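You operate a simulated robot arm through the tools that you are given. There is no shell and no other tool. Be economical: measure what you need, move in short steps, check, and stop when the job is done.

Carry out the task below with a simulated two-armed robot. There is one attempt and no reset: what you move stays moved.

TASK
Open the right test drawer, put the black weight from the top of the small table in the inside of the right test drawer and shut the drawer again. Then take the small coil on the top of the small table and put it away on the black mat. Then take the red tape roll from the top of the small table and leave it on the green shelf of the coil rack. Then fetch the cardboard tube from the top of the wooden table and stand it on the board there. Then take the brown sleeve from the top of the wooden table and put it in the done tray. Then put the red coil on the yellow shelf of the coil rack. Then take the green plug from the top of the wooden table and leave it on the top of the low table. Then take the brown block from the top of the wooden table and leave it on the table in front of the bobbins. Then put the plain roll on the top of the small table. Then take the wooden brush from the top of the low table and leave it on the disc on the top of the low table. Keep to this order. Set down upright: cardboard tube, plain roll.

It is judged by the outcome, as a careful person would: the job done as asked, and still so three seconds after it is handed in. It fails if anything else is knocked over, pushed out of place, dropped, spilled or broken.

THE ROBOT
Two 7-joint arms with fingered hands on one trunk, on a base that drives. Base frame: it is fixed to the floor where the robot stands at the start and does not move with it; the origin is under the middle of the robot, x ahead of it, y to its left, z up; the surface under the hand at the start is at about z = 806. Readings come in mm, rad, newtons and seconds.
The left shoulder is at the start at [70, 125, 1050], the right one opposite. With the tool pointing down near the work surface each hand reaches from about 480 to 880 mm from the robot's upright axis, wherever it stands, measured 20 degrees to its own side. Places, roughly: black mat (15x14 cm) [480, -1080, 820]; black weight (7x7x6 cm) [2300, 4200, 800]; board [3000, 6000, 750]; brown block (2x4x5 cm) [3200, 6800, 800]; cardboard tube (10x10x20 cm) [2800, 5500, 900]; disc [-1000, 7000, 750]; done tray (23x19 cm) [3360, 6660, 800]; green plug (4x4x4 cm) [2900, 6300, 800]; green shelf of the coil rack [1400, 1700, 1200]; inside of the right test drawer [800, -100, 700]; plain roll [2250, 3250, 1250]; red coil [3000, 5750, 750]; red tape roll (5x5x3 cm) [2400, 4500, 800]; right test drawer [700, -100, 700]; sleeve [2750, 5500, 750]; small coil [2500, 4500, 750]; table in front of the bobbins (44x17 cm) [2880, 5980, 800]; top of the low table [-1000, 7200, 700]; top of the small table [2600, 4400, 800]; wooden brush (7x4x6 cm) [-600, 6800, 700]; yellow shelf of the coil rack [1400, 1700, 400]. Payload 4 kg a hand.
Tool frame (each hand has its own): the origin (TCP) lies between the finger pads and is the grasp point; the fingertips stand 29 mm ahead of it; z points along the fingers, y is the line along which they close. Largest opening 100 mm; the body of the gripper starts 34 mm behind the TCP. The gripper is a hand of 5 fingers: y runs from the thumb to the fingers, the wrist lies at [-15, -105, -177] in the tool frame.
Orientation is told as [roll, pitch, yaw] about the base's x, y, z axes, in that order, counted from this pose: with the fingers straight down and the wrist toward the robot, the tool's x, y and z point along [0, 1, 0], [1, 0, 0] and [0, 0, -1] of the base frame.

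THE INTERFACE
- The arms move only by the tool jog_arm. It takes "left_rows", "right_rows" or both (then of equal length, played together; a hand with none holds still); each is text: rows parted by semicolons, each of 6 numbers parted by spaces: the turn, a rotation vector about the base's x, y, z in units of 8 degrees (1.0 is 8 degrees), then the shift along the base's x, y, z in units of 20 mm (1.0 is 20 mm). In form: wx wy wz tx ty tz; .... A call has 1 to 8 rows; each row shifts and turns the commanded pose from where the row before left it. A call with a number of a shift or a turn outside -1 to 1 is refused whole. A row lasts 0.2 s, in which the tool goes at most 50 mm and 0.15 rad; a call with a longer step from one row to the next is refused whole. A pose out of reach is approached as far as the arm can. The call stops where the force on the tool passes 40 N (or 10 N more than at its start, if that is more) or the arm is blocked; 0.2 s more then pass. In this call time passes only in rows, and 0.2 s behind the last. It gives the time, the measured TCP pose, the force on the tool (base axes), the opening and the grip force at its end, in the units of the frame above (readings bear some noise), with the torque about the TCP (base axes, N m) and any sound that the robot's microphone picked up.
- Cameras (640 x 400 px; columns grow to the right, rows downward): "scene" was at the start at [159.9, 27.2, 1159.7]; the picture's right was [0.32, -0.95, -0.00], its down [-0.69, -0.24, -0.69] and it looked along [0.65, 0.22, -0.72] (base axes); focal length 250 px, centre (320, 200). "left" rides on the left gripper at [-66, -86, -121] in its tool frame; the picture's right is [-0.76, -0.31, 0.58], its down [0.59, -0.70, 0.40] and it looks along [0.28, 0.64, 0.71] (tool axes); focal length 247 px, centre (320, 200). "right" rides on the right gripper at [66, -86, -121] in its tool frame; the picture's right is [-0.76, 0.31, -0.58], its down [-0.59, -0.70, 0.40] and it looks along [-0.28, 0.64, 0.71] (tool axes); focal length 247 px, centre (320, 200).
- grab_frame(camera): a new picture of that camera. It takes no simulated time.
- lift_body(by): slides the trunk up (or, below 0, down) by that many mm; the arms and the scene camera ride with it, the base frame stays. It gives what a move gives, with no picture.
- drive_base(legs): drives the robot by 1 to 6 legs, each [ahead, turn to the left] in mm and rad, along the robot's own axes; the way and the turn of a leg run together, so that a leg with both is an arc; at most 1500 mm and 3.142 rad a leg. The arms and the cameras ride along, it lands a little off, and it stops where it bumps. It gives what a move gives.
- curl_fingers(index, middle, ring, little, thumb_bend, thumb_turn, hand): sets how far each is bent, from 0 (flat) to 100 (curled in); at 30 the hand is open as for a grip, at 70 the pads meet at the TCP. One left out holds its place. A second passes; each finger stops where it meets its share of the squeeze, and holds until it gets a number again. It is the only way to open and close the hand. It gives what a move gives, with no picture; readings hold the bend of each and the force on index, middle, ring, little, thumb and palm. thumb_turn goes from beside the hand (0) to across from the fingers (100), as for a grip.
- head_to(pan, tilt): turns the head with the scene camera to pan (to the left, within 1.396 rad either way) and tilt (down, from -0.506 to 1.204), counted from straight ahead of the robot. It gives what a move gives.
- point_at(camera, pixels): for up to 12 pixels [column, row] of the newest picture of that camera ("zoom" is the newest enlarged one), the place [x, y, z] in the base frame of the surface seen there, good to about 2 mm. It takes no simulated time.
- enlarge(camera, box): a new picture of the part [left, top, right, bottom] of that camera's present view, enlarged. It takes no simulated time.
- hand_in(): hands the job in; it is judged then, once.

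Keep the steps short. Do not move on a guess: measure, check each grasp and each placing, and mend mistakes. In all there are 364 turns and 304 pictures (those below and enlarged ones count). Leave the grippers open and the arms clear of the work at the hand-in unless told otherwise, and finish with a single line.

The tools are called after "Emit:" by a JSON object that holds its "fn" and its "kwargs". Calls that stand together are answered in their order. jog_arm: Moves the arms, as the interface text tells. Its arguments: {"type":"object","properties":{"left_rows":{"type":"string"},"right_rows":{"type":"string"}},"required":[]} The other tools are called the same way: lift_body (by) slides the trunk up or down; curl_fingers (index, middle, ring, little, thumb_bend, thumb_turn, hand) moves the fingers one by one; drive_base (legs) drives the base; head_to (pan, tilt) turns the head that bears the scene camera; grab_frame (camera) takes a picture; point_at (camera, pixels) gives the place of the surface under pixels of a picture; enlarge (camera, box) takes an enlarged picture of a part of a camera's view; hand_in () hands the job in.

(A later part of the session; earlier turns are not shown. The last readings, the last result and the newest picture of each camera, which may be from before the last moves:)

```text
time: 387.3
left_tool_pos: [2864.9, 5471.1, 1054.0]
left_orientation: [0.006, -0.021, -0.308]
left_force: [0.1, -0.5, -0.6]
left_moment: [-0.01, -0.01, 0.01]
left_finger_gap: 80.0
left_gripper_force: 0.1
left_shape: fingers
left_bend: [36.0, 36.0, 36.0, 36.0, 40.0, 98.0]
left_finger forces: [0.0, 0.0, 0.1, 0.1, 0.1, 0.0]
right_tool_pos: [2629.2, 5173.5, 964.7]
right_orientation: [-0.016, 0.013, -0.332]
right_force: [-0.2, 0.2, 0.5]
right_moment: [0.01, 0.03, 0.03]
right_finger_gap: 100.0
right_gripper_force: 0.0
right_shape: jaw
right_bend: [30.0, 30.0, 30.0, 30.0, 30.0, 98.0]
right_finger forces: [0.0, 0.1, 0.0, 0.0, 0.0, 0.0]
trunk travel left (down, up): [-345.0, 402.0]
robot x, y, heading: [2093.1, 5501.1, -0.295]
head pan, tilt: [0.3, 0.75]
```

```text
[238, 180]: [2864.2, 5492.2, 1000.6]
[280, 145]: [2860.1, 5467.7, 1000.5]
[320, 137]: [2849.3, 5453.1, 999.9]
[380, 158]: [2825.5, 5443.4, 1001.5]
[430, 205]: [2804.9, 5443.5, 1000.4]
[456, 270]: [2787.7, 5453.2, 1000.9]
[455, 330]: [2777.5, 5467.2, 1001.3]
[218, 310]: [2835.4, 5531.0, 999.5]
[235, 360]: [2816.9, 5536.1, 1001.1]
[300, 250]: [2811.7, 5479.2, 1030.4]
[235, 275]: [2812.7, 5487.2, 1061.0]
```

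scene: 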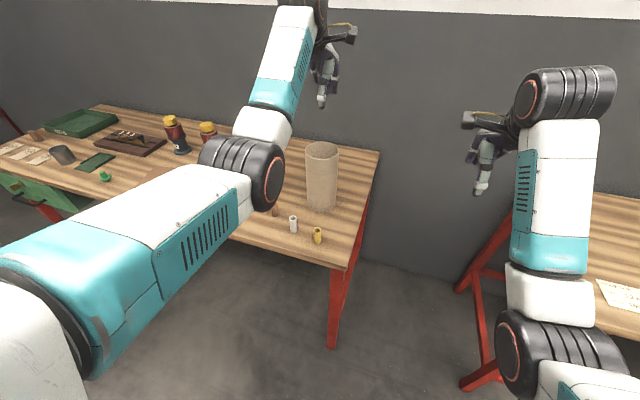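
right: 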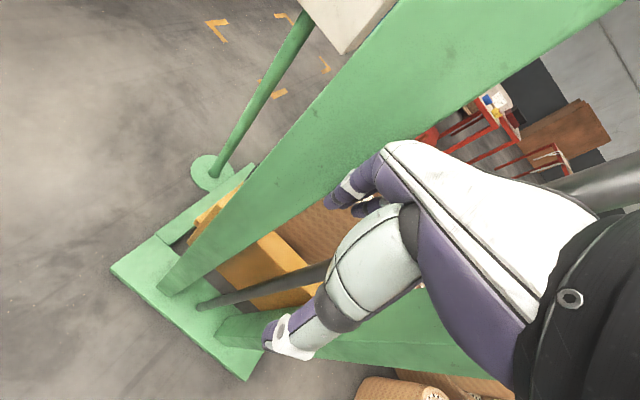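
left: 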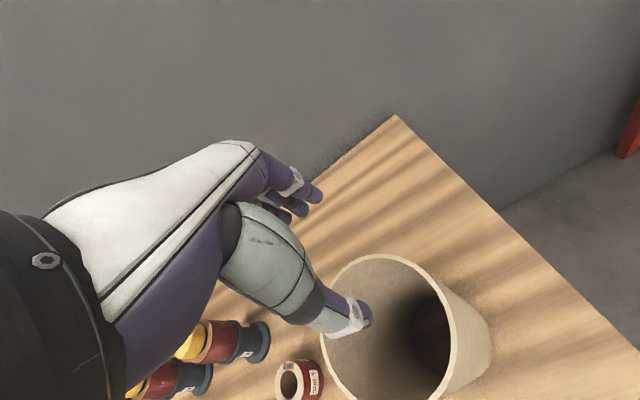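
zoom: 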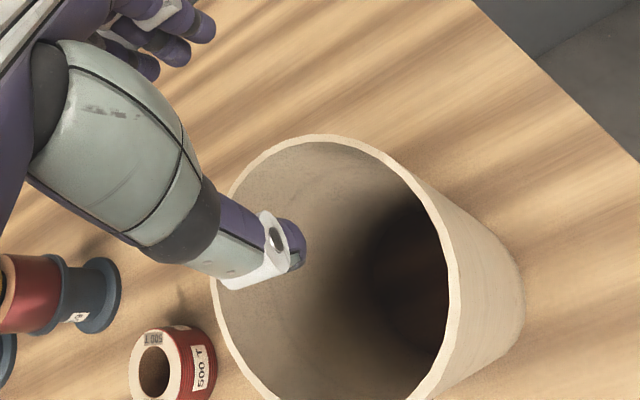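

The thumb was clear of the walls yet met resistance at rim height, so the hole may effectively be closed. The tube is 92 mm wide, which the hand can span, so I'll centre over it and grip from outside.

Emit:
{"fn": "curl_fingers", "kwargs": {"hand": "left", "index": 15, "middle": 15, "ring": 15, "little": 15, "thumb_bend": 15}}

Emit:
{"fn": "jog_arm", "kwargs": {"left_rows": "0.04 0.14 0 -0.75 0.3 0.5; 0 0 0 -0.75 0.3 0; 0 0 0 -0.75 0.3 0"}}

Emit:
{"fn": "grab_frame", "kwargs": {"camera": "left"}}

```text
time: 388.3
left_tool_pos: [2863.9, 5470.1, 1055.5]
left_orientation: [0.006, -0.026, -0.308]
left_force: [-0.5, -0.1, 0.6]
left_moment: [0.0, 0.01, -0.02]
left_finger_gap: 124.5
left_gripper_force: 0.0
left_shape: fingers
left_bend: [15.0, 15.0, 15.0, 15.0, 15.0, 98.0]
left_finger forces: [0.0, 0.1, 0.0, 0.0, 0.0, 0.1]
right_tool_pos: [2629.5, 5172.3, 964.5]
right_orientation: [-0.016, 0.009, -0.331]
right_force: [-1.0, -0.5, 0.8]
right_moment: [0.01, 0.01, 0.0]
right_finger_gap: 99.9
right_gripper_force: 0.0
right_shape: jaw
right_bend: [30.0, 30.0, 30.0, 30.0, 30.0, 98.0]
right_finger forces: [0.1, 0.1, 0.1, 0.1, 0.1, 0.0]
trunk travel left (down, up): [-345.0, 402.0]
robot x, y, heading: [2091.9, 5497.1, -0.302]
head pan, tilt: [0.3, 0.75]
```

```text
time: 389.1
left_tool_pos: [2818.1, 5488.4, 1065.0]
left_orientation: [0.005, -0.007, -0.309]
left_force: [0.1, 0.1, -0.4]
left_moment: [0.0, -0.03, 0.02]
left_finger_gap: 124.4
left_gripper_force: 0.0
left_shape: fingers
left_bend: [15.0, 15.0, 15.0, 15.0, 15.0, 98.0]
left_finger forces: [0.0, 0.1, 0.0, 0.1, 0.0, 0.1]
right_tool_pos: [2628.0, 5172.7, 965.7]
right_orientation: [-0.017, 0.012, -0.331]
right_force: [-0.3, -1.1, 0.2]
right_moment: [0.01, -0.02, 0.0]
right_finger_gap: 99.8
right_gripper_force: 0.0
right_shape: jaw
right_bend: [30.0, 30.0, 30.0, 30.0, 30.0, 98.0]
right_finger forces: [0.0, 0.1, 0.0, 0.0, 0.1, 0.0]
trunk travel left (down, up): [-345.0, 402.0]
robot x, y, heading: [2092.1, 5497.5, -0.295]
head pan, tilt: [0.3, 0.75]
```

```text
195 pictures are left
```

left: 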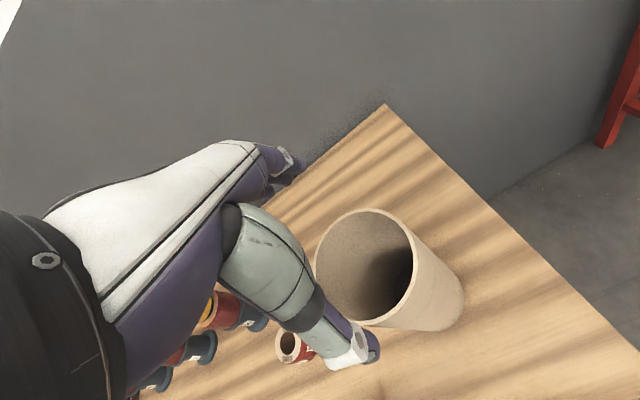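

Centred over the tube. Lowering 80 mm.

Emit:
{"fn": "lift_body", "kwargs": {"by": -80}}

Emit:
{"fn": "grab_frame", "kwargs": {"camera": "left"}}

Emit:
{"fn": "enlarge", "kwargs": {"camera": "scene", "box": [220, 60, 400, 260]}}

```text
time: 390.2
left_tool_pos: [2817.9, 5489.5, 985.3]
left_orientation: [0.006, -0.005, -0.308]
left_force: [-0.4, -0.8, 0.3]
left_moment: [0.0, 0.01, 0.02]
left_finger_gap: 124.7
left_gripper_force: 0.1
left_shape: fingers
left_bend: [15.0, 15.0, 15.0, 15.0, 15.0, 98.0]
left_finger forces: [0.0, 0.0, 0.1, 0.1, 0.0, 0.0]
right_tool_pos: [2629.1, 5171.5, 885.7]
right_orientation: [-0.018, 0.01, -0.332]
right_force: [-0.3, 0.1, 0.3]
right_moment: [0.0, -0.03, 0.03]
right_finger_gap: 99.9
right_gripper_force: 0.0
right_shape: jaw
right_bend: [30.0, 30.0, 30.0, 30.0, 30.0, 98.0]
right_finger forces: [0.0, 0.1, 0.0, 0.0, 0.1, 0.1]
trunk travel left (down, up): [-265.0, 482.0]
robot x, y, heading: [2092.1, 5500.9, -0.294]
head pan, tilt: [0.3, 0.75]
```

```text
194 pictures are left
```

left: 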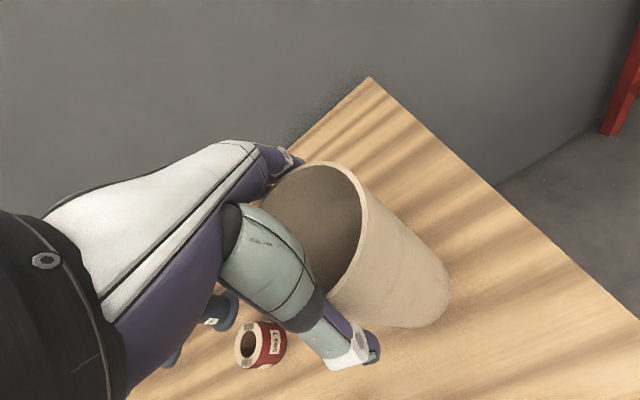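

```text
2.00 times, centred on (310, 160) of scene
```

zoom: 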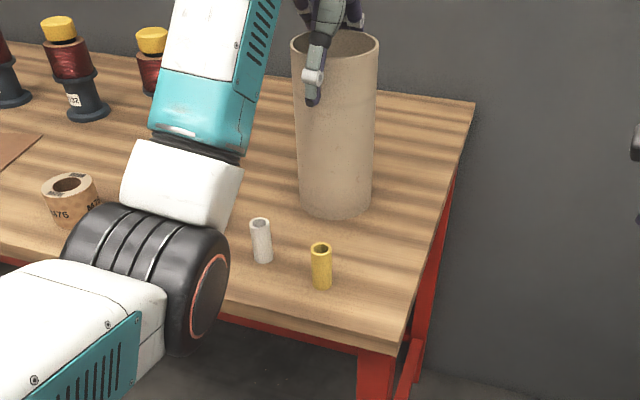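

No contact, so I'll lower 10 mm more and then grip.

Emit:
{"fn": "lift_body", "kwargs": {"by": -10}}

Emit:
{"fn": "curl_fingers", "kwargs": {"hand": "left", "index": 50, "middle": 50, "ring": 50, "little": 50, "thumb_bend": 50}}

Emit:
{"fn": "grab_frame", "kwargs": {"camera": "left"}}

```text
time: 390.8
left_tool_pos: [2817.4, 5488.4, 978.0]
left_orientation: [0.005, -0.01, -0.308]
left_force: [-0.8, 1.1, 12.6]
left_moment: [-0.11, -0.12, 0.03]
left_finger_gap: 127.6
left_gripper_force: 5.2
left_shape: fingers
left_bend: [13.0, 15.0, 15.0, 15.0, 15.0, 98.0]
left_finger forces: [6.6, 0.0, 0.0, 0.0, 4.1, 0.0]
right_tool_pos: [2627.6, 5172.6, 876.4]
right_orientation: [-0.015, 0.008, -0.333]
right_force: [0.4, -0.2, 0.4]
right_moment: [0.01, 0.0, 0.03]
right_finger_gap: 100.0
right_gripper_force: 0.0
right_shape: jaw
right_bend: [30.0, 30.0, 30.0, 30.0, 30.0, 98.0]
right_finger forces: [0.0, 0.0, 0.0, 0.0, 0.0, 0.0]
trunk travel left (down, up): [-255.0, 492.0]
robot x, y, heading: [2092.7, 5501.8, -0.293]
head pan, tilt: [0.3, 0.75]
```

```text
time: 391.8
left_tool_pos: [2816.3, 5488.6, 979.2]
left_orientation: [0.005, -0.013, -0.308]
left_force: [5.2, 0.2, 24.7]
left_moment: [-0.31, -1.46, -0.22]
left_finger_gap: 118.8
left_gripper_force: 51.3
left_shape: fingers
left_bend: [16.0, 33.0, 49.0, 50.0, 40.0, 94.0]
left_finger forces: [21.3, 18.5, 16.3, 0.2, 47.1, 0.0]
right_tool_pos: [2627.6, 5170.6, 876.2]
right_orientation: [-0.014, 0.008, -0.33]
right_force: [-0.5, 0.2, 0.4]
right_moment: [0.0, 0.0, -0.02]
right_finger_gap: 99.7
right_gripper_force: 0.0
right_shape: jaw
right_bend: [30.0, 30.0, 30.0, 30.0, 30.0, 98.0]
right_finger forces: [0.1, 0.0, 0.0, 0.0, 0.1, 0.0]
trunk travel left (down, up): [-255.0, 492.0]
robot x, y, heading: [2096.1, 5501.2, -0.294]
head pan, tilt: [0.3, 0.75]
```

```text
192 pictures are left
```

left: 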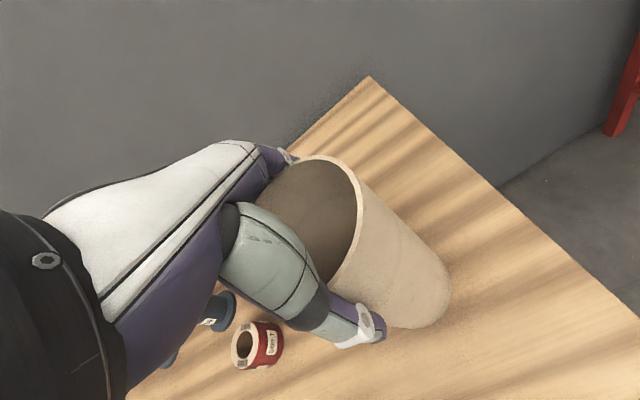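

The index knuckle presses on the rim. I'll reopen, rise 10 mm, and re-close.

Emit:
{"fn": "curl_fingers", "kwargs": {"hand": "left", "index": 15, "middle": 15, "ring": 15, "little": 15, "thumb_bend": 15}}

Emit:
{"fn": "lift_body", "kwargs": {"by": 13}}

Emit:
{"fn": "curl_fingers", "kwargs": {"hand": "left", "index": 55, "middle": 55, "ring": 55, "little": 55, "thumb_bend": 55}}

Emit:
{"fn": "grab_frame", "kwargs": {"camera": "left"}}

```text
time: 392.8
left_tool_pos: [2816.8, 5487.9, 977.2]
left_orientation: [0.006, -0.006, -0.308]
left_force: [-2.3, -0.8, 18.1]
left_moment: [-0.1, -0.11, 0.21]
left_finger_gap: 128.9
left_gripper_force: 8.5
left_shape: fingers
left_bend: [12.0, 15.0, 15.0, 15.0, 15.0, 96.0]
left_finger forces: [8.1, 0.1, 0.0, 0.0, 8.9, 0.0]
right_tool_pos: [2628.4, 5171.3, 876.9]
right_orientation: [-0.015, 0.01, -0.331]
right_force: [-0.2, -0.2, -0.1]
right_moment: [-0.02, 0.02, -0.02]
right_finger_gap: 100.2
right_gripper_force: 0.0
right_shape: jaw
right_bend: [30.0, 30.0, 30.0, 30.0, 30.0, 98.0]
right_finger forces: [0.1, 0.0, 0.0, 0.0, 0.1, 0.0]
trunk travel left (down, up): [-255.0, 492.0]
robot x, y, heading: [2090.3, 5501.3, -0.294]
head pan, tilt: [0.3, 0.75]
```

```text
time: 393.4
left_tool_pos: [2818.9, 5489.6, 986.1]
left_orientation: [0.004, 0.002, -0.31]
left_force: [0.6, -0.7, 0.2]
left_moment: [0.01, -0.01, 0.02]
left_finger_gap: 125.0
left_gripper_force: 0.1
left_shape: fingers
left_bend: [15.0, 15.0, 15.0, 15.0, 15.0, 97.0]
left_finger forces: [0.0, 0.0, 0.0, 0.0, 0.1, 0.1]
right_tool_pos: [2628.5, 5171.8, 887.2]
right_orientation: [-0.016, 0.013, -0.331]
right_force: [-0.2, -0.1, 0.4]
right_moment: [0.02, -0.01, 0.01]
right_finger_gap: 100.1
right_gripper_force: 0.0
right_shape: jaw
right_bend: [30.0, 30.0, 30.0, 30.0, 30.0, 98.0]
right_finger forces: [0.0, 0.0, 0.0, 0.1, 0.0, 0.0]
trunk travel left (down, up): [-268.0, 479.0]
robot x, y, heading: [2093.4, 5500.2, -0.297]
head pan, tilt: [0.3, 0.75]
```

```text
time: 394.4
left_tool_pos: [2818.2, 5489.0, 988.2]
left_orientation: [0.005, -0.008, -0.307]
left_force: [1.3, 0.1, 4.7]
left_moment: [0.0, -0.28, -0.04]
left_finger_gap: 108.8
left_gripper_force: 43.7
left_shape: fingers
left_bend: [24.0, 38.0, 47.0, 55.0, 38.0, 93.0]
left_finger forces: [19.2, 10.9, 10.6, 0.1, 45.9, 0.1]
right_tool_pos: [2627.9, 5172.6, 888.4]
right_orientation: [-0.018, 0.011, -0.332]
right_force: [1.4, 0.1, 1.0]
right_moment: [0.02, -0.02, -0.01]
right_finger_gap: 100.1
right_gripper_force: 0.0
right_shape: jaw
right_bend: [30.0, 30.0, 30.0, 30.0, 30.0, 98.0]
right_finger forces: [0.0, 0.1, 0.0, 0.0, 0.0, 0.0]
trunk travel left (down, up): [-268.0, 479.0]
robot x, y, heading: [2090.7, 5497.3, -0.293]
head pan, tilt: [0.3, 0.75]
```

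```text
191 pictures are left
```

left: 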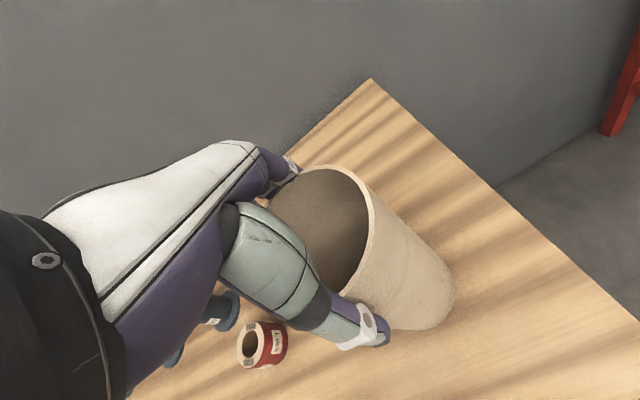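

That's a good symmetrical grip (44 N). Test lift.

Emit:
{"fn": "lift_body", "kwargs": {"by": 50}}

Emit:
{"fn": "enlarge", "kwargs": {"camera": "scene", "box": [220, 30, 400, 230]}}

Emit:
{"fn": "grab_frame", "kwargs": {"camera": "left"}}

```text
time: 395.4
left_tool_pos: [2818.5, 5489.6, 1036.3]
left_orientation: [0.004, -0.002, -0.31]
left_force: [1.0, -0.3, -0.3]
left_moment: [-0.02, -0.01, -0.02]
left_finger_gap: 109.2
left_gripper_force: 42.2
left_shape: fingers
left_bend: [24.0, 38.0, 47.0, 55.0, 39.0, 93.0]
left_finger forces: [17.5, 10.9, 11.1, 0.1, 45.2, 0.1]
right_tool_pos: [2630.3, 5171.7, 937.8]
right_orientation: [-0.019, 0.012, -0.33]
right_force: [0.8, 0.9, -0.1]
right_moment: [0.01, 0.01, -0.01]
right_finger_gap: 99.9
right_gripper_force: 0.0
right_shape: jaw
right_bend: [30.0, 30.0, 30.0, 30.0, 30.0, 98.0]
right_finger forces: [0.1, 0.0, 0.1, 0.0, 0.1, 0.1]
trunk travel left (down, up): [-318.0, 429.0]
robot x, y, heading: [2094.5, 5502.5, -0.294]
head pan, tilt: [0.3, 0.75]
```

```text
2.00 times, centred on (310, 130) of scene
```

zoom: 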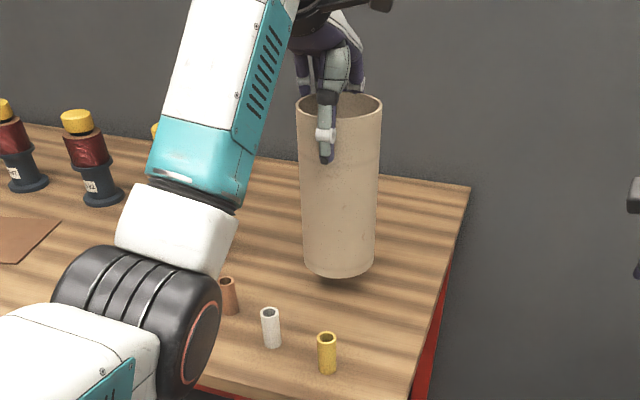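

```text
189 pictures are left
```

left: 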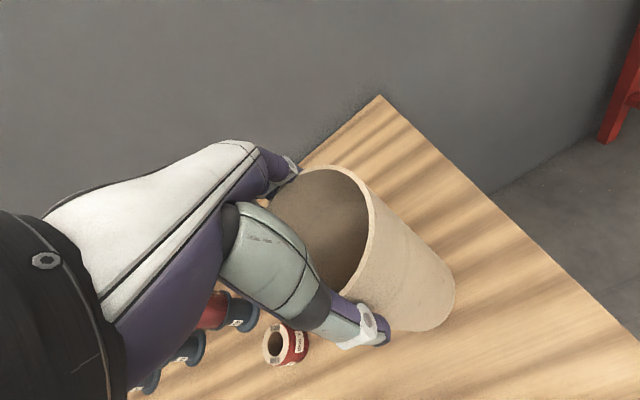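

The tube is lifted upright and clear. I'll raise it, back away, go sideways along the table, and face the board.

Emit:
{"fn": "lift_body", "kwargs": {"by": 100}}

Emit:
{"fn": "drive_base", "kwargs": {"legs": [[-420, 0], [0, 1.547], [580, 0], [0, -1.572]]}}

Emit:
{"fn": "head_to", "kwargs": {"pan": 0.15, "tilt": 0.55}}

Emit:
{"fn": "grab_frame", "kwargs": {"camera": "scene"}}

Emit:
{"fn": "grab_frame", "kwargs": {"camera": "left"}}

```text
time: 396.7
left_tool_pos: [2820.1, 5488.8, 1135.9]
left_orientation: [0.005, -0.003, -0.309]
left_force: [-0.7, 0.6, -1.3]
left_moment: [0.02, -0.01, 0.01]
left_finger_gap: 108.8
left_gripper_force: 42.1
left_shape: fingers
left_bend: [24.0, 38.0, 47.0, 55.0, 39.0, 93.0]
left_finger forces: [17.5, 11.0, 11.0, 0.1, 45.2, 0.0]
right_tool_pos: [2629.5, 5173.0, 1037.9]
right_orientation: [-0.018, 0.011, -0.332]
right_force: [-0.3, 0.0, -0.4]
right_moment: [-0.02, -0.03, -0.01]
right_finger_gap: 99.9
right_gripper_force: 0.0
right_shape: jaw
right_bend: [30.0, 30.0, 30.0, 30.0, 30.0, 98.0]
right_finger forces: [0.0, 0.1, 0.0, 0.0, 0.1, 0.1]
trunk travel left (down, up): [-418.0, 329.0]
robot x, y, heading: [2092.6, 5501.0, -0.293]
head pan, tilt: [0.3, 0.75]
```

```text
time: 410.0
left_tool_pos: [2585.1, 6189.2, 1138.3]
left_orientation: [0.005, -0.005, -0.283]
left_force: [-0.2, 0.0, -1.4]
left_moment: [0.02, 0.02, 0.02]
left_finger_gap: 106.6
left_gripper_force: 38.7
left_shape: fingers
left_bend: [24.0, 39.0, 47.0, 55.0, 41.0, 93.0]
left_finger forces: [15.1, 10.6, 10.8, 0.0, 40.7, 0.0]
right_tool_pos: [2402.8, 5870.0, 1038.6]
right_orientation: [-0.016, 0.01, -0.306]
right_force: [0.1, -1.4, 0.8]
right_moment: [0.01, 0.0, -0.02]
right_finger_gap: 99.9
right_gripper_force: 0.0
right_shape: jaw
right_bend: [30.0, 30.0, 30.0, 30.0, 30.0, 98.0]
right_finger forces: [0.1, 0.0, 0.0, 0.0, 0.0, 0.0]
trunk travel left (down, up): [-418.0, 329.0]
robot x, y, heading: [1857.2, 6182.5, -0.27]
head pan, tilt: [0.3, 0.75]
```

```text
time: 410.8
left_tool_pos: [2584.8, 6190.1, 1136.9]
left_orientation: [0.004, -0.008, -0.283]
left_force: [-0.2, -0.7, -0.5]
left_moment: [0.0, 0.0, 0.01]
left_finger_gap: 106.6
left_gripper_force: 38.5
left_shape: fingers
left_bend: [24.0, 39.0, 47.0, 55.0, 41.0, 93.0]
left_finger forces: [15.1, 10.6, 10.9, 0.0, 40.7, 0.0]
right_tool_pos: [2402.4, 5869.3, 1037.4]
right_orientation: [-0.017, 0.011, -0.307]
right_force: [0.1, -0.4, -0.6]
right_moment: [0.02, 0.03, -0.04]
right_finger_gap: 100.0
right_gripper_force: 0.1
right_shape: jaw
right_bend: [30.0, 30.0, 30.0, 30.0, 30.0, 98.0]
right_finger forces: [0.1, 0.0, 0.0, 0.1, 0.0, 0.0]
trunk travel left (down, up): [-418.0, 329.0]
robot x, y, heading: [1857.2, 6183.0, -0.267]
head pan, tilt: [0.15, 0.55]
```

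```text
188 pictures are left
```

scene: 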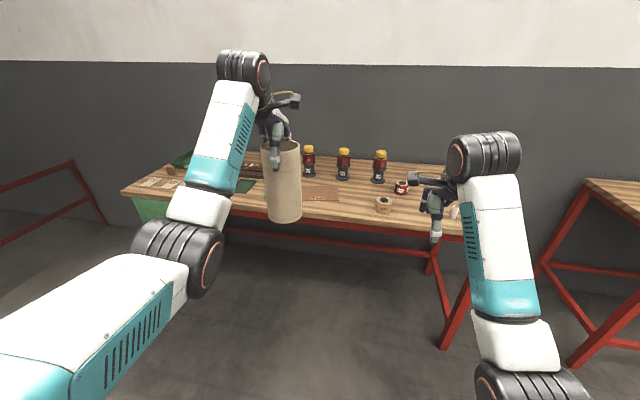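

```text
187 pictures are left
```

left: 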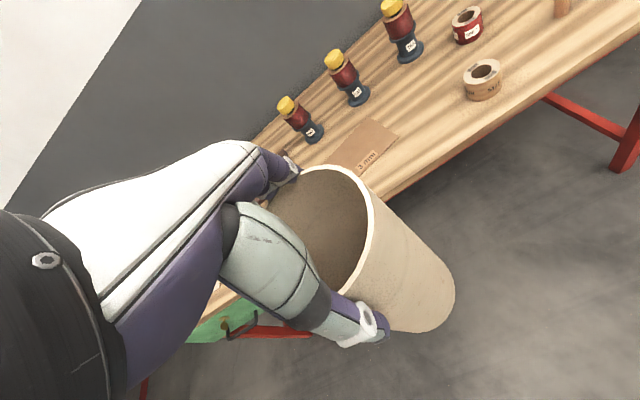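

The board (brown sheet, labelled) is visible at wrist (365,147). I'll measure it and the bobbins.

Emit:
{"fn": "point_at", "kwargs": {"camera": "left", "pixels": [[370, 121], [396, 136], [372, 160], [350, 140], [365, 145], [315, 135], [340, 58], [358, 97], [408, 52]]}}

Emit:
{"fn": "enlarge", "kwargs": {"camera": "scene", "box": [240, 130, 480, 250]}}

```text
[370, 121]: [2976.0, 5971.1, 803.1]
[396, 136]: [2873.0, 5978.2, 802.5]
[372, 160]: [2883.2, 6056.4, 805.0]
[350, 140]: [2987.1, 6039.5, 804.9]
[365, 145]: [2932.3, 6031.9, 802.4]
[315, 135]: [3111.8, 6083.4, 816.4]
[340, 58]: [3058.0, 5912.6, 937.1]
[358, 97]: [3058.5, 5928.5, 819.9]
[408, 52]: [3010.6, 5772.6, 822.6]
```

```text
2.67 times, centred on (360, 190) of scene
```

zoom: 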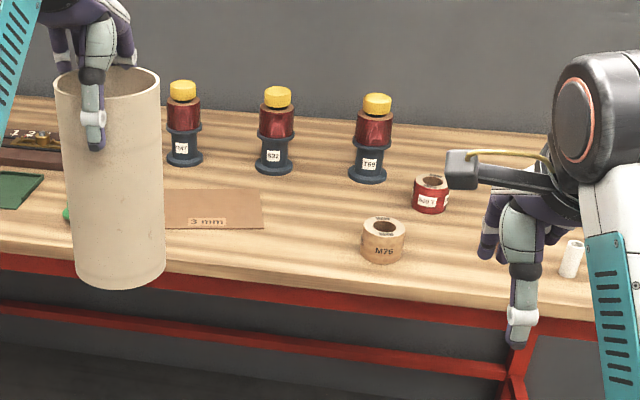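

Emit:
{"fn": "point_at", "kwargs": {"camera": "zoom", "pixels": [[261, 194], [263, 226], [170, 192], [170, 227], [68, 213], [205, 222], [274, 165], [183, 155]]}}

Emit:
{"fn": "point_at", "kwargs": {"camera": "left", "pixels": [[368, 166], [338, 158], [330, 163], [322, 160], [300, 143]]}}

```text
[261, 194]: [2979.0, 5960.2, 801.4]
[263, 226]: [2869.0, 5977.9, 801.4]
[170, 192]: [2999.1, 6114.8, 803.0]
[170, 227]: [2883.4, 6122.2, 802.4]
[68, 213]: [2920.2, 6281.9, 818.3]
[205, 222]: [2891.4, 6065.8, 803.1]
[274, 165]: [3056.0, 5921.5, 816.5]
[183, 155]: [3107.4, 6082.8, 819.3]
```

```text
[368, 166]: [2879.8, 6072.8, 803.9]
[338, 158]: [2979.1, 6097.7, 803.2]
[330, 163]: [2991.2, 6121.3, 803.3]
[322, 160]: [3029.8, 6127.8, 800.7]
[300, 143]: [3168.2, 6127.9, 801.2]
```

The board runs about (2869–2999, 5960–6130), top z 803. I'll bring the tube over (2935,6045).

Emit:
{"fn": "drive_base", "kwargs": {"legs": [[0, -0.044], [366, 0]]}}

Emit:
{"fn": "head_to", "kwargs": {"pan": 0.3, "tilt": 0.75}}

Emit:
{"fn": "grab_frame", "kwargs": {"camera": "scene"}}

Emit:
{"fn": "grab_frame", "kwargs": {"camera": "left"}}

```text
time: 413.5
left_tool_pos: [2932.1, 6046.7, 1136.7]
left_orientation: [0.004, -0.004, -0.326]
left_force: [0.1, 0.6, -1.7]
left_moment: [-0.03, 0.0, 0.0]
left_finger_gap: 106.6
left_gripper_force: 38.7
left_shape: fingers
left_bend: [24.0, 39.0, 47.0, 55.0, 41.0, 93.0]
left_finger forces: [15.2, 10.8, 10.8, 0.1, 40.7, 0.0]
right_tool_pos: [2738.7, 5734.7, 1036.7]
right_orientation: [-0.018, 0.015, -0.349]
right_force: [0.4, -0.7, -0.9]
right_moment: [0.0, 0.01, -0.01]
right_finger_gap: 99.6
right_gripper_force: 0.1
right_shape: jaw
right_bend: [30.0, 30.0, 30.0, 30.0, 30.0, 98.0]
right_finger forces: [0.2, 0.0, 0.1, 0.0, 0.0, 0.0]
trunk travel left (down, up): [-418.0, 329.0]
robot x, y, heading: [2208.3, 6073.3, -0.316]
head pan, tilt: [0.15, 0.55]
```

```text
time: 414.2
left_tool_pos: [2932.2, 6047.2, 1137.4]
left_orientation: [0.006, -0.004, -0.323]
left_force: [-0.3, 0.3, -0.2]
left_moment: [-0.02, -0.01, -0.01]
left_finger_gap: 107.0
left_gripper_force: 38.6
left_shape: fingers
left_bend: [24.0, 39.0, 47.0, 55.0, 41.0, 93.0]
left_finger forces: [15.1, 10.7, 10.8, 0.1, 40.7, 0.0]
right_tool_pos: [2737.4, 5733.1, 1037.2]
right_orientation: [-0.019, 0.01, -0.348]
right_force: [0.3, 0.2, 0.1]
right_moment: [0.03, 0.01, -0.02]
right_finger_gap: 100.2
right_gripper_force: 0.1
right_shape: jaw
right_bend: [30.0, 30.0, 30.0, 30.0, 30.0, 98.0]
right_finger forces: [0.0, 0.1, 0.0, 0.1, 0.1, 0.0]
trunk travel left (down, up): [-418.0, 329.0]
robot x, y, heading: [2206.5, 6072.2, -0.309]
head pan, tilt: [0.3, 0.75]
```

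```text
185 pictures are left
```

scene: 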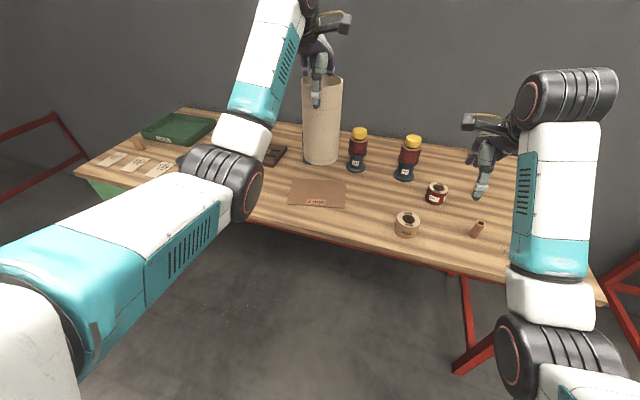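

```text
184 pictures are left
```

left: 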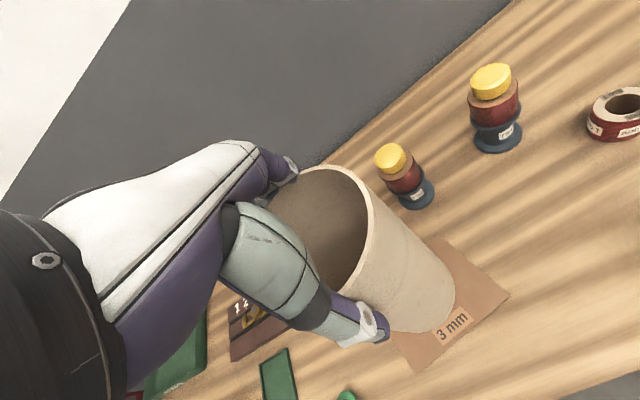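

I'll measure the whole board now, and raise the right hand 80 mm so it stays clear of things below it when the trunk lowers.

Emit:
{"fn": "point_at", "kwargs": {"camera": "scene", "pixels": [[292, 181], [346, 182], [344, 208], [289, 203], [318, 192], [357, 135], [355, 165]]}}

Emit:
{"fn": "jog_arm", "kwargs": {"right_rows": "0 0 0 0 0 1; 0 0 0 0 0 1; 0 0 0 0 0 1; 0 0 0 0 0 1; 0 0 0 0 0 1"}}

```text
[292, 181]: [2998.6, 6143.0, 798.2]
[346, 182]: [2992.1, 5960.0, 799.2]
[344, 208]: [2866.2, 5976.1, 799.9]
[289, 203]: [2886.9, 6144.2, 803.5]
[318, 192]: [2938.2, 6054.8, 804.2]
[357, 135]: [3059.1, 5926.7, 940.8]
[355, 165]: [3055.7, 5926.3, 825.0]
```

```text
time: 415.4
left_tool_pos: [2932.2, 6047.5, 1137.1]
left_orientation: [0.006, -0.007, -0.325]
left_force: [-0.1, 0.3, -1.1]
left_moment: [0.02, 0.01, 0.02]
left_finger_gap: 106.9
left_gripper_force: 38.8
left_shape: fingers
left_bend: [24.0, 39.0, 47.0, 55.0, 41.0, 93.0]
left_finger forces: [15.1, 10.7, 10.7, 0.1, 40.7, 0.1]
right_tool_pos: [2736.1, 5733.9, 1139.1]
right_orientation: [-0.016, 0.012, -0.349]
right_force: [-0.2, -0.3, 0.3]
right_moment: [-0.01, 0.04, 0.0]
right_finger_gap: 99.9
right_gripper_force: 0.0
right_shape: jaw
right_bend: [30.0, 30.0, 30.0, 30.0, 30.0, 98.0]
right_finger forces: [0.0, 0.0, 0.0, 0.0, 0.1, 0.0]
trunk travel left (down, up): [-418.0, 329.0]
robot x, y, heading: [2203.2, 6070.9, -0.312]
head pan, tilt: [0.3, 0.75]
```

Board centre is about (2933,6052) and the tube is over it. Lowering 120 mm, then checking.

Emit:
{"fn": "lift_body", "kwargs": {"by": -125}}

Emit:
{"fn": "grab_frame", "kwargs": {"camera": "left"}}

Emit:
{"fn": "enlarge", "kwargs": {"camera": "scene", "box": [220, 60, 440, 240]}}

```text
time: 417.0
left_tool_pos: [2932.2, 6046.4, 1013.5]
left_orientation: [0.005, -0.005, -0.324]
left_force: [0.8, -0.3, -0.9]
left_moment: [-0.01, 0.0, 0.0]
left_finger_gap: 106.5
left_gripper_force: 38.7
left_shape: fingers
left_bend: [24.0, 39.0, 47.0, 55.0, 41.0, 93.0]
left_finger forces: [15.0, 10.6, 10.8, 0.0, 40.5, 0.0]
right_tool_pos: [2737.6, 5733.5, 1014.4]
right_orientation: [-0.018, 0.011, -0.349]
right_force: [-0.6, 0.0, -0.4]
right_moment: [-0.02, -0.04, 0.03]
right_finger_gap: 99.8
right_gripper_force: 0.0
right_shape: jaw
right_bend: [30.0, 30.0, 30.0, 30.0, 30.0, 98.0]
right_finger forces: [0.0, 0.0, 0.0, 0.0, 0.0, 0.0]
trunk travel left (down, up): [-293.0, 454.0]
robot x, y, heading: [2209.3, 6069.1, -0.307]
head pan, tilt: [0.3, 0.75]
```

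```text
183 pictures are left
```

left: 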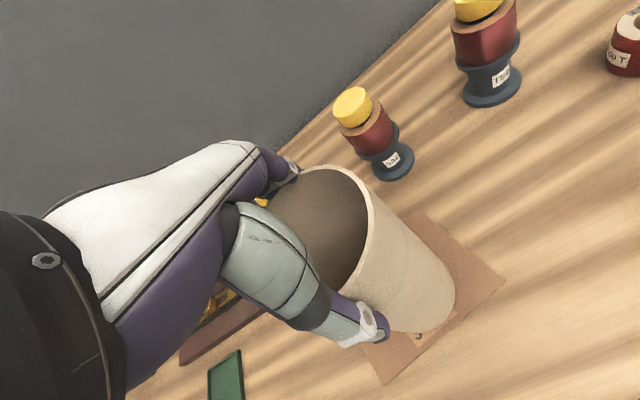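

```text
2.22 times, centred on (330, 150) of scene
```

zoom: 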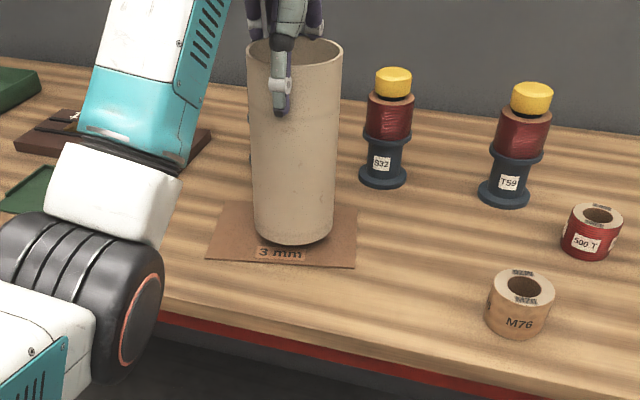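

It's aligned over the board. Lowering to contact.

Emit:
{"fn": "lift_body", "kwargs": {"by": -18}}

Emit:
{"fn": "lift_body", "kwargs": {"by": -5}}

Emit:
{"fn": "enlarge", "kwargs": {"camera": "scene", "box": [260, 60, 400, 200]}}

```text
time: 417.6
left_tool_pos: [2930.6, 6047.5, 995.2]
left_orientation: [0.006, -0.005, -0.326]
left_force: [0.1, -0.7, -1.2]
left_moment: [0.02, -0.01, -0.05]
left_finger_gap: 107.0
left_gripper_force: 38.8
left_shape: fingers
left_bend: [24.0, 39.0, 47.0, 55.0, 41.0, 93.0]
left_finger forces: [15.0, 10.8, 10.9, 0.1, 40.7, 0.0]
right_tool_pos: [2736.8, 5735.0, 994.9]
right_orientation: [-0.018, 0.009, -0.35]
right_force: [0.1, -0.4, -0.7]
right_moment: [0.0, -0.01, 0.0]
right_finger_gap: 100.1
right_gripper_force: 0.2
right_shape: jaw
right_bend: [30.0, 30.0, 30.0, 30.0, 30.0, 98.0]
right_finger forces: [0.0, 0.0, 0.0, 0.1, 0.0, 0.0]
trunk travel left (down, up): [-275.0, 472.0]
robot x, y, heading: [2208.7, 6070.5, -0.306]
head pan, tilt: [0.3, 0.75]
```

```text
time: 418.1
left_tool_pos: [2931.5, 6047.4, 991.6]
left_orientation: [0.004, -0.009, -0.325]
left_force: [-1.7, 1.2, 8.0]
left_moment: [-0.04, -0.11, 0.03]
left_finger_gap: 106.8
left_gripper_force: 40.1
left_shape: fingers
left_bend: [24.0, 39.0, 47.0, 55.0, 41.0, 93.0]
left_finger forces: [16.2, 10.7, 11.0, 0.2, 42.9, 0.0]
right_tool_pos: [2737.2, 5734.6, 990.4]
right_orientation: [-0.016, 0.011, -0.35]
right_force: [-0.7, 0.1, 0.2]
right_moment: [-0.02, 0.0, -0.02]
right_finger_gap: 100.1
right_gripper_force: 0.0
right_shape: jaw
right_bend: [30.0, 30.0, 30.0, 30.0, 30.0, 98.0]
right_finger forces: [0.0, 0.0, 0.0, 0.0, 0.1, 0.0]
trunk travel left (down, up): [-270.0, 477.0]
robot x, y, heading: [2207.7, 6069.4, -0.312]
head pan, tilt: [0.3, 0.75]
```

```text
2.86 times, centred on (330, 130) of scene
```

zoom: 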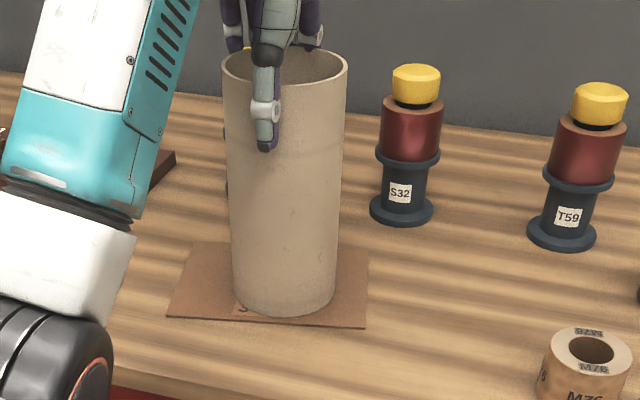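

The tube is down on the board. I'll check its margin to the board's front edge.

Emit:
{"fn": "point_at", "kwargs": {"camera": "zoom", "pixels": [[285, 312], [285, 324], [285, 319], [240, 295], [330, 290]]}}

```text
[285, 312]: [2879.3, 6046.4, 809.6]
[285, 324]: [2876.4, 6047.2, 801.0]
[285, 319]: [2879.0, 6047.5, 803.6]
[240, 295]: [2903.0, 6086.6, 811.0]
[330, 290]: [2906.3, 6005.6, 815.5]
```

There's only about 3 mm of margin at the front, so I'll raise slightly, move 9 mm ahead, and set down again.

Emit:
{"fn": "lift_body", "kwargs": {"by": 8}}

Emit:
{"fn": "jog_arm", "kwargs": {"left_rows": "0 0 0 0.45 -0.1 0"}}

Emit:
{"fn": "lift_body", "kwargs": {"by": -8}}

Emit:
{"fn": "enlarge", "kwargs": {"camera": "scene", "box": [260, 60, 400, 200]}}

Emit:
{"fn": "point_at", "kwargs": {"camera": "zoom", "pixels": [[285, 308], [285, 324], [285, 314], [345, 315]]}}

```text
time: 418.7
left_tool_pos: [2932.5, 6048.1, 995.0]
left_orientation: [0.004, -0.002, -0.326]
left_force: [-0.6, -0.5, -1.2]
left_moment: [-0.01, -0.01, -0.01]
left_finger_gap: 106.4
left_gripper_force: 38.4
left_shape: fingers
left_bend: [24.0, 39.0, 47.0, 55.0, 41.0, 93.0]
left_finger forces: [15.1, 10.7, 11.0, 0.1, 40.6, 0.1]
right_tool_pos: [2738.6, 5733.2, 997.5]
right_orientation: [-0.017, 0.01, -0.349]
right_force: [-0.7, 0.2, -0.2]
right_moment: [0.0, -0.03, 0.03]
right_finger_gap: 100.0
right_gripper_force: 0.0
right_shape: jaw
right_bend: [30.0, 30.0, 30.0, 30.0, 30.0, 98.0]
right_finger forces: [0.0, 0.0, 0.0, 0.0, 0.0, 0.1]
trunk travel left (down, up): [-278.0, 469.0]
robot x, y, heading: [2205.6, 6073.3, -0.308]
head pan, tilt: [0.3, 0.75]
```

```text
time: 419.1
left_tool_pos: [2941.8, 6044.9, 996.8]
left_orientation: [0.004, -0.004, -0.324]
left_force: [-0.4, 0.7, -1.4]
left_moment: [0.0, -0.03, 0.03]
left_finger_gap: 106.5
left_gripper_force: 38.5
left_shape: fingers
left_bend: [24.0, 39.0, 47.0, 55.0, 41.0, 93.0]
left_finger forces: [15.0, 11.0, 11.1, 0.1, 40.5, 0.0]
right_tool_pos: [2738.0, 5733.7, 997.7]
right_orientation: [-0.017, 0.011, -0.349]
right_force: [0.1, 0.0, -0.8]
right_moment: [0.0, 0.0, -0.01]
right_finger_gap: 100.0
right_gripper_force: 0.0
right_shape: jaw
right_bend: [30.0, 30.0, 30.0, 30.0, 30.0, 98.0]
right_finger forces: [0.0, 0.1, 0.0, 0.0, 0.0, 0.0]
trunk travel left (down, up): [-278.0, 469.0]
robot x, y, heading: [2207.6, 6069.6, -0.314]
head pan, tilt: [0.3, 0.75]
```

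```text
time: 419.7
left_tool_pos: [2940.8, 6045.8, 992.1]
left_orientation: [0.005, -0.008, -0.325]
left_force: [-2.4, 2.1, 9.6]
left_moment: [-0.02, -0.12, 0.01]
left_finger_gap: 106.7
left_gripper_force: 41.3
left_shape: fingers
left_bend: [24.0, 39.0, 47.0, 55.0, 41.0, 93.0]
left_finger forces: [16.2, 10.7, 11.0, 0.1, 43.4, 0.0]
right_tool_pos: [2734.9, 5734.7, 991.0]
right_orientation: [-0.017, 0.011, -0.348]
right_force: [0.2, -0.9, 1.0]
right_moment: [0.03, -0.01, -0.01]
right_finger_gap: 99.9
right_gripper_force: 0.2
right_shape: jaw
right_bend: [30.0, 30.0, 30.0, 30.0, 30.0, 98.0]
right_finger forces: [0.0, 0.0, 0.0, 0.0, 0.1, 0.0]
trunk travel left (down, up): [-270.0, 477.0]
robot x, y, heading: [2206.4, 6071.0, -0.312]
head pan, tilt: [0.3, 0.75]
```

```text
2.86 times, centred on (330, 130) of scene
```

zoom: 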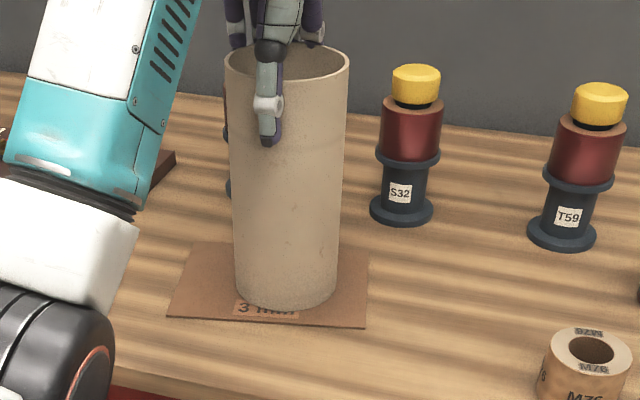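

```text
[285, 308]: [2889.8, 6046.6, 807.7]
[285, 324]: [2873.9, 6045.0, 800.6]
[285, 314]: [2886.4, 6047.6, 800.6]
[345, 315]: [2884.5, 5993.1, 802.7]
```

Now it's centred. I'll relieve the pressure slightly, open, and rise.

Emit:
{"fn": "lift_body", "kwargs": {"by": 3}}

Emit:
{"fn": "curl_fingers", "kwargs": {"hand": "left", "index": 12, "middle": 12, "ring": 12, "little": 12, "thumb_bend": 12}}

Emit:
{"fn": "lift_body", "kwargs": {"by": 130}}

Emit:
{"fn": "grab_frame", "kwargs": {"camera": "scene"}}

```text
time: 420.2
left_tool_pos: [2940.2, 6045.6, 992.3]
left_orientation: [0.005, -0.004, -0.324]
left_force: [-0.4, 0.6, 3.5]
left_moment: [-0.05, -0.16, 0.02]
left_finger_gap: 106.5
left_gripper_force: 39.1
left_shape: fingers
left_bend: [24.0, 39.0, 47.0, 55.0, 41.0, 93.0]
left_finger forces: [15.9, 11.2, 11.1, 0.1, 41.0, 0.0]
right_tool_pos: [2737.7, 5733.8, 993.5]
right_orientation: [-0.017, 0.012, -0.35]
right_force: [0.2, -0.4, -0.1]
right_moment: [-0.03, -0.01, 0.03]
right_finger_gap: 99.9
right_gripper_force: 0.0
right_shape: jaw
right_bend: [30.0, 30.0, 30.0, 30.0, 30.0, 98.0]
right_finger forces: [0.0, 0.0, 0.0, 0.0, 0.0, 0.0]
trunk travel left (down, up): [-273.0, 474.0]
robot x, y, heading: [2207.7, 6071.2, -0.313]
head pan, tilt: [0.3, 0.75]
```

```text
time: 421.2
left_tool_pos: [2940.8, 6045.1, 992.0]
left_orientation: [0.004, -0.005, -0.323]
left_force: [-0.4, 1.0, -0.5]
left_moment: [-0.03, 0.0, -0.02]
left_finger_gap: 129.3
left_gripper_force: 0.1
left_shape: fingers
left_bend: [12.0, 12.0, 12.0, 12.0, 12.0, 97.0]
left_finger forces: [0.1, 0.0, 0.0, 0.0, 0.1, 0.0]
right_tool_pos: [2737.2, 5734.4, 992.9]
right_orientation: [-0.018, 0.011, -0.349]
right_force: [0.3, -0.4, 0.1]
right_moment: [0.01, 0.02, 0.03]
right_finger_gap: 99.9
right_gripper_force: 0.0
right_shape: jaw
right_bend: [30.0, 30.0, 30.0, 30.0, 30.0, 98.0]
right_finger forces: [0.0, 0.1, 0.1, 0.1, 0.0, 0.1]
trunk travel left (down, up): [-273.0, 474.0]
robot x, y, heading: [2204.8, 6069.4, -0.309]
head pan, tilt: [0.3, 0.75]
```

```text
time: 422.8
left_tool_pos: [2941.2, 6045.3, 1122.3]
left_orientation: [0.004, -0.004, -0.325]
left_force: [-0.3, -1.0, -0.4]
left_moment: [-0.01, 0.03, -0.03]
left_finger_gap: 129.3
left_gripper_force: 0.0
left_shape: fingers
left_bend: [12.0, 12.0, 12.0, 12.0, 12.0, 97.0]
left_finger forces: [0.0, 0.0, 0.0, 0.0, 0.1, 0.0]
right_tool_pos: [2738.6, 5734.2, 1121.8]
right_orientation: [-0.017, 0.012, -0.35]
right_force: [0.8, 0.4, 0.2]
right_moment: [0.0, 0.01, -0.02]
right_finger_gap: 99.9
right_gripper_force: 0.1
right_shape: jaw
right_bend: [30.0, 30.0, 30.0, 30.0, 30.0, 98.0]
right_finger forces: [0.0, 0.1, 0.0, 0.0, 0.0, 0.1]
trunk travel left (down, up): [-403.0, 344.0]
robot x, y, heading: [2211.2, 6068.5, -0.308]
head pan, tilt: [0.3, 0.75]
```

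```text
179 pictures are left
```

scene: 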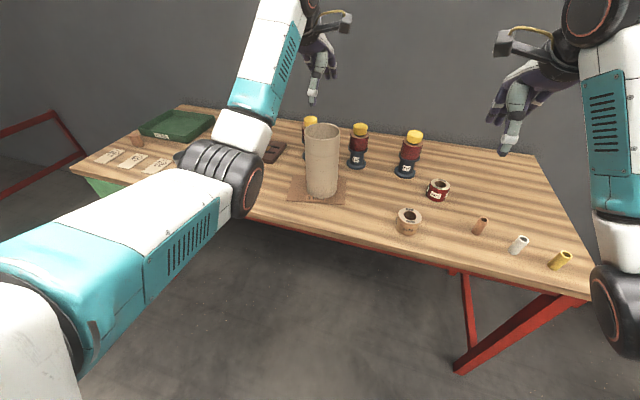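

The tube stands on the board. Next is the brown sleeve at (481,226). It lies near the right hand, so I'll measure it.

Emit:
{"fn": "enlarge", "kwargs": {"camera": "scene", "box": [380, 170, 600, 290]}}

Emit:
{"fn": "grab_frame", "kwargs": {"camera": "right"}}

```text
2.91 times, centred on (490, 230) of scene
```

zoom: 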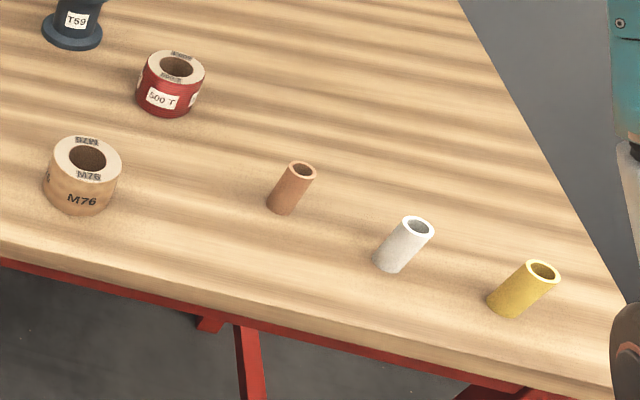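

```text
177 pictures are left
```

right: 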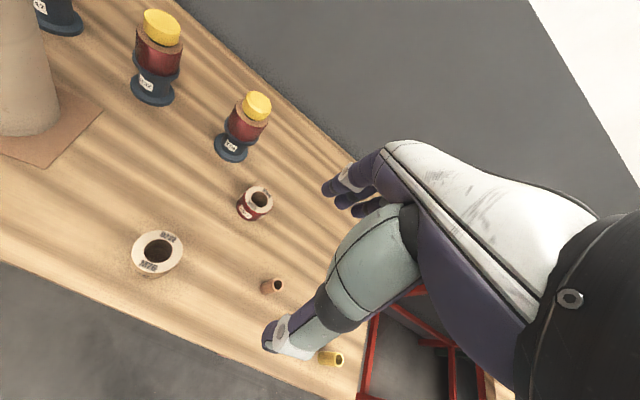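

Emit:
{"fn": "point_at", "kwargs": {"camera": "zoom", "pixels": [[303, 165], [303, 178], [292, 190], [284, 208], [415, 225], [170, 95], [178, 70], [85, 175]]}}

Emit:
{"fn": "point_at", "kwargs": {"camera": "right", "pixels": [[278, 280], [268, 288], [275, 290], [258, 192], [245, 205], [158, 240], [327, 360], [250, 205]]}}

```text
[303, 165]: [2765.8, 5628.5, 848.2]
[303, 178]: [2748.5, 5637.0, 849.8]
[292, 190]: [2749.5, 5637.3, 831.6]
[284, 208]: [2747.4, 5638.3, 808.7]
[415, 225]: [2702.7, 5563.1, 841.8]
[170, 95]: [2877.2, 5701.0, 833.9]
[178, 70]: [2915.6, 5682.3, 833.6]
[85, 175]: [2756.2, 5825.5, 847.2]
```

```text
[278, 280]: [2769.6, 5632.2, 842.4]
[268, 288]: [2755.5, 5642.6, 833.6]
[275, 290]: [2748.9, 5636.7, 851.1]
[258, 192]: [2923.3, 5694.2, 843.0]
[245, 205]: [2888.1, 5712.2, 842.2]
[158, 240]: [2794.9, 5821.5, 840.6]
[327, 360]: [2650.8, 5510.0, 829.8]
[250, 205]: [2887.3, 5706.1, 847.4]
```

Sleeve centre is (2758,5634), top z 850. I'll turn -0.135 and drive 76 mm to bring the right hand over it, then lower only the right arm, because the left hand is above the tube.

Emit:
{"fn": "drive_base", "kwargs": {"legs": [[0, -0.135], [74, 0]]}}

Emit:
{"fn": "curl_fingers", "kwargs": {"hand": "right", "index": 42, "middle": 42, "ring": 42, "little": 42, "thumb_bend": 42}}

Emit:
{"fn": "jog_arm", "kwargs": {"right_rows": "0 0 0 0 0 -1; 0 0 0 0 0 -1; 0 0 0 0 0 -1; 0 0 0 0 0 -1; 0 0 0 0 0 -1; 0 0 0 0 0 -1; 0 0 0 0 0 -1; 0 0 0 0 0 -1"}}

Emit:
{"fn": "grab_frame", "kwargs": {"camera": "right"}}

```text
time: 424.4
left_tool_pos: [2990.9, 5919.4, 1126.3]
left_orientation: [0.007, -0.009, -0.458]
left_force: [0.0, 0.1, 0.0]
left_moment: [-0.01, -0.1, 0.01]
left_finger_gap: 129.0
left_gripper_force: 0.0
left_shape: fingers
left_bend: [12.0, 12.0, 12.0, 12.0, 12.0, 98.0]
left_finger forces: [0.1, 0.0, 0.0, 0.0, 0.0, 0.0]
right_tool_pos: [2746.3, 5636.8, 1126.2]
right_orientation: [-0.017, 0.008, -0.481]
right_force: [-0.3, 0.2, 0.7]
right_moment: [-0.02, -0.07, 0.01]
right_finger_gap: 99.9
right_gripper_force: 0.0
right_shape: jaw
right_bend: [30.0, 30.0, 30.0, 30.0, 30.0, 98.0]
right_finger forces: [0.0, 0.0, 0.0, 0.1, 0.0, 0.0]
trunk travel left (down, up): [-403.0, 344.0]
robot x, y, heading: [2269.1, 6039.2, -0.447]
head pan, tilt: [0.3, 0.75]
```

```text
time: 425.4
left_tool_pos: [2993.5, 5917.5, 1122.3]
left_orientation: [0.006, -0.006, -0.459]
left_force: [-0.1, 0.3, 0.5]
left_moment: [-0.05, 0.02, 0.02]
left_finger_gap: 129.1
left_gripper_force: 0.0
left_shape: fingers
left_bend: [12.0, 12.0, 12.0, 12.0, 12.0, 98.0]
left_finger forces: [0.1, 0.0, 0.1, 0.0, 0.0, 0.0]
right_tool_pos: [2749.6, 5635.6, 1123.1]
right_orientation: [-0.017, 0.011, -0.482]
right_force: [-0.1, 1.0, 0.2]
right_moment: [-0.01, -0.04, -0.05]
right_finger_gap: 70.0
right_gripper_force: 0.0
right_shape: fingers
right_bend: [42.0, 42.0, 42.0, 42.0, 42.0, 98.0]
right_finger forces: [0.0, 0.1, 0.1, 0.0, 0.0, 0.1]
trunk travel left (down, up): [-403.0, 344.0]
robot x, y, heading: [2267.8, 6039.6, -0.445]
head pan, tilt: [0.3, 0.75]
```

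```text
time: 427.2
left_tool_pos: [2994.7, 5916.8, 1122.8]
left_orientation: [0.006, -0.008, -0.459]
left_force: [-0.1, 0.0, 0.3]
left_moment: [-0.01, -0.01, 0.01]
left_finger_gap: 129.1
left_gripper_force: 0.1
left_shape: fingers
left_bend: [12.0, 12.0, 12.0, 12.0, 12.0, 98.0]
left_finger forces: [0.0, 0.0, 0.1, 0.1, 0.0, 0.0]
right_tool_pos: [2749.1, 5636.1, 963.1]
right_orientation: [-0.018, 0.01, -0.481]
right_force: [0.2, 0.2, 0.1]
right_moment: [-0.01, 0.0, 0.01]
right_finger_gap: 70.3
right_gripper_force: 0.0
right_shape: fingers
right_bend: [42.0, 42.0, 42.0, 42.0, 42.0, 98.0]
right_finger forces: [0.0, 0.1, 0.0, 0.0, 0.1, 0.0]
trunk travel left (down, up): [-403.0, 344.0]
robot x, y, heading: [2268.5, 6038.2, -0.447]
head pan, tilt: [0.3, 0.75]
```

```text
176 pictures are left
```

right: 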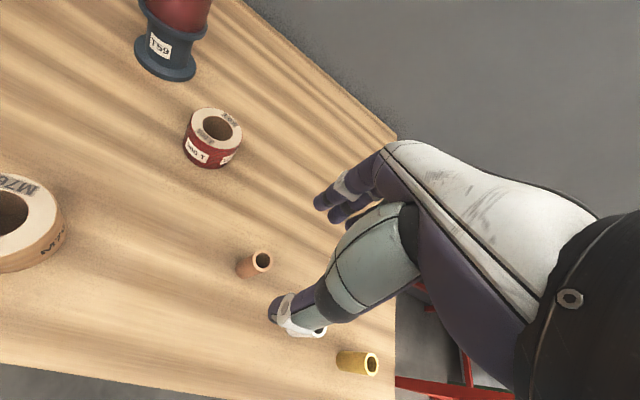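

Emit:
{"fn": "point_at", "kwargs": {"camera": "right", "pixels": [[262, 262], [252, 258], [268, 257], [262, 272], [245, 270], [272, 305], [325, 198], [318, 332]]}}

```text
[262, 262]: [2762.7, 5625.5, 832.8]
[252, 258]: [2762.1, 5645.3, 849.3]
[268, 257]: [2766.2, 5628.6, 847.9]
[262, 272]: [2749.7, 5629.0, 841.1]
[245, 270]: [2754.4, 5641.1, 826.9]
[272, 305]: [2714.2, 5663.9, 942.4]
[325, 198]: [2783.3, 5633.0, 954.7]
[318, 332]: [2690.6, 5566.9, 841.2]
```

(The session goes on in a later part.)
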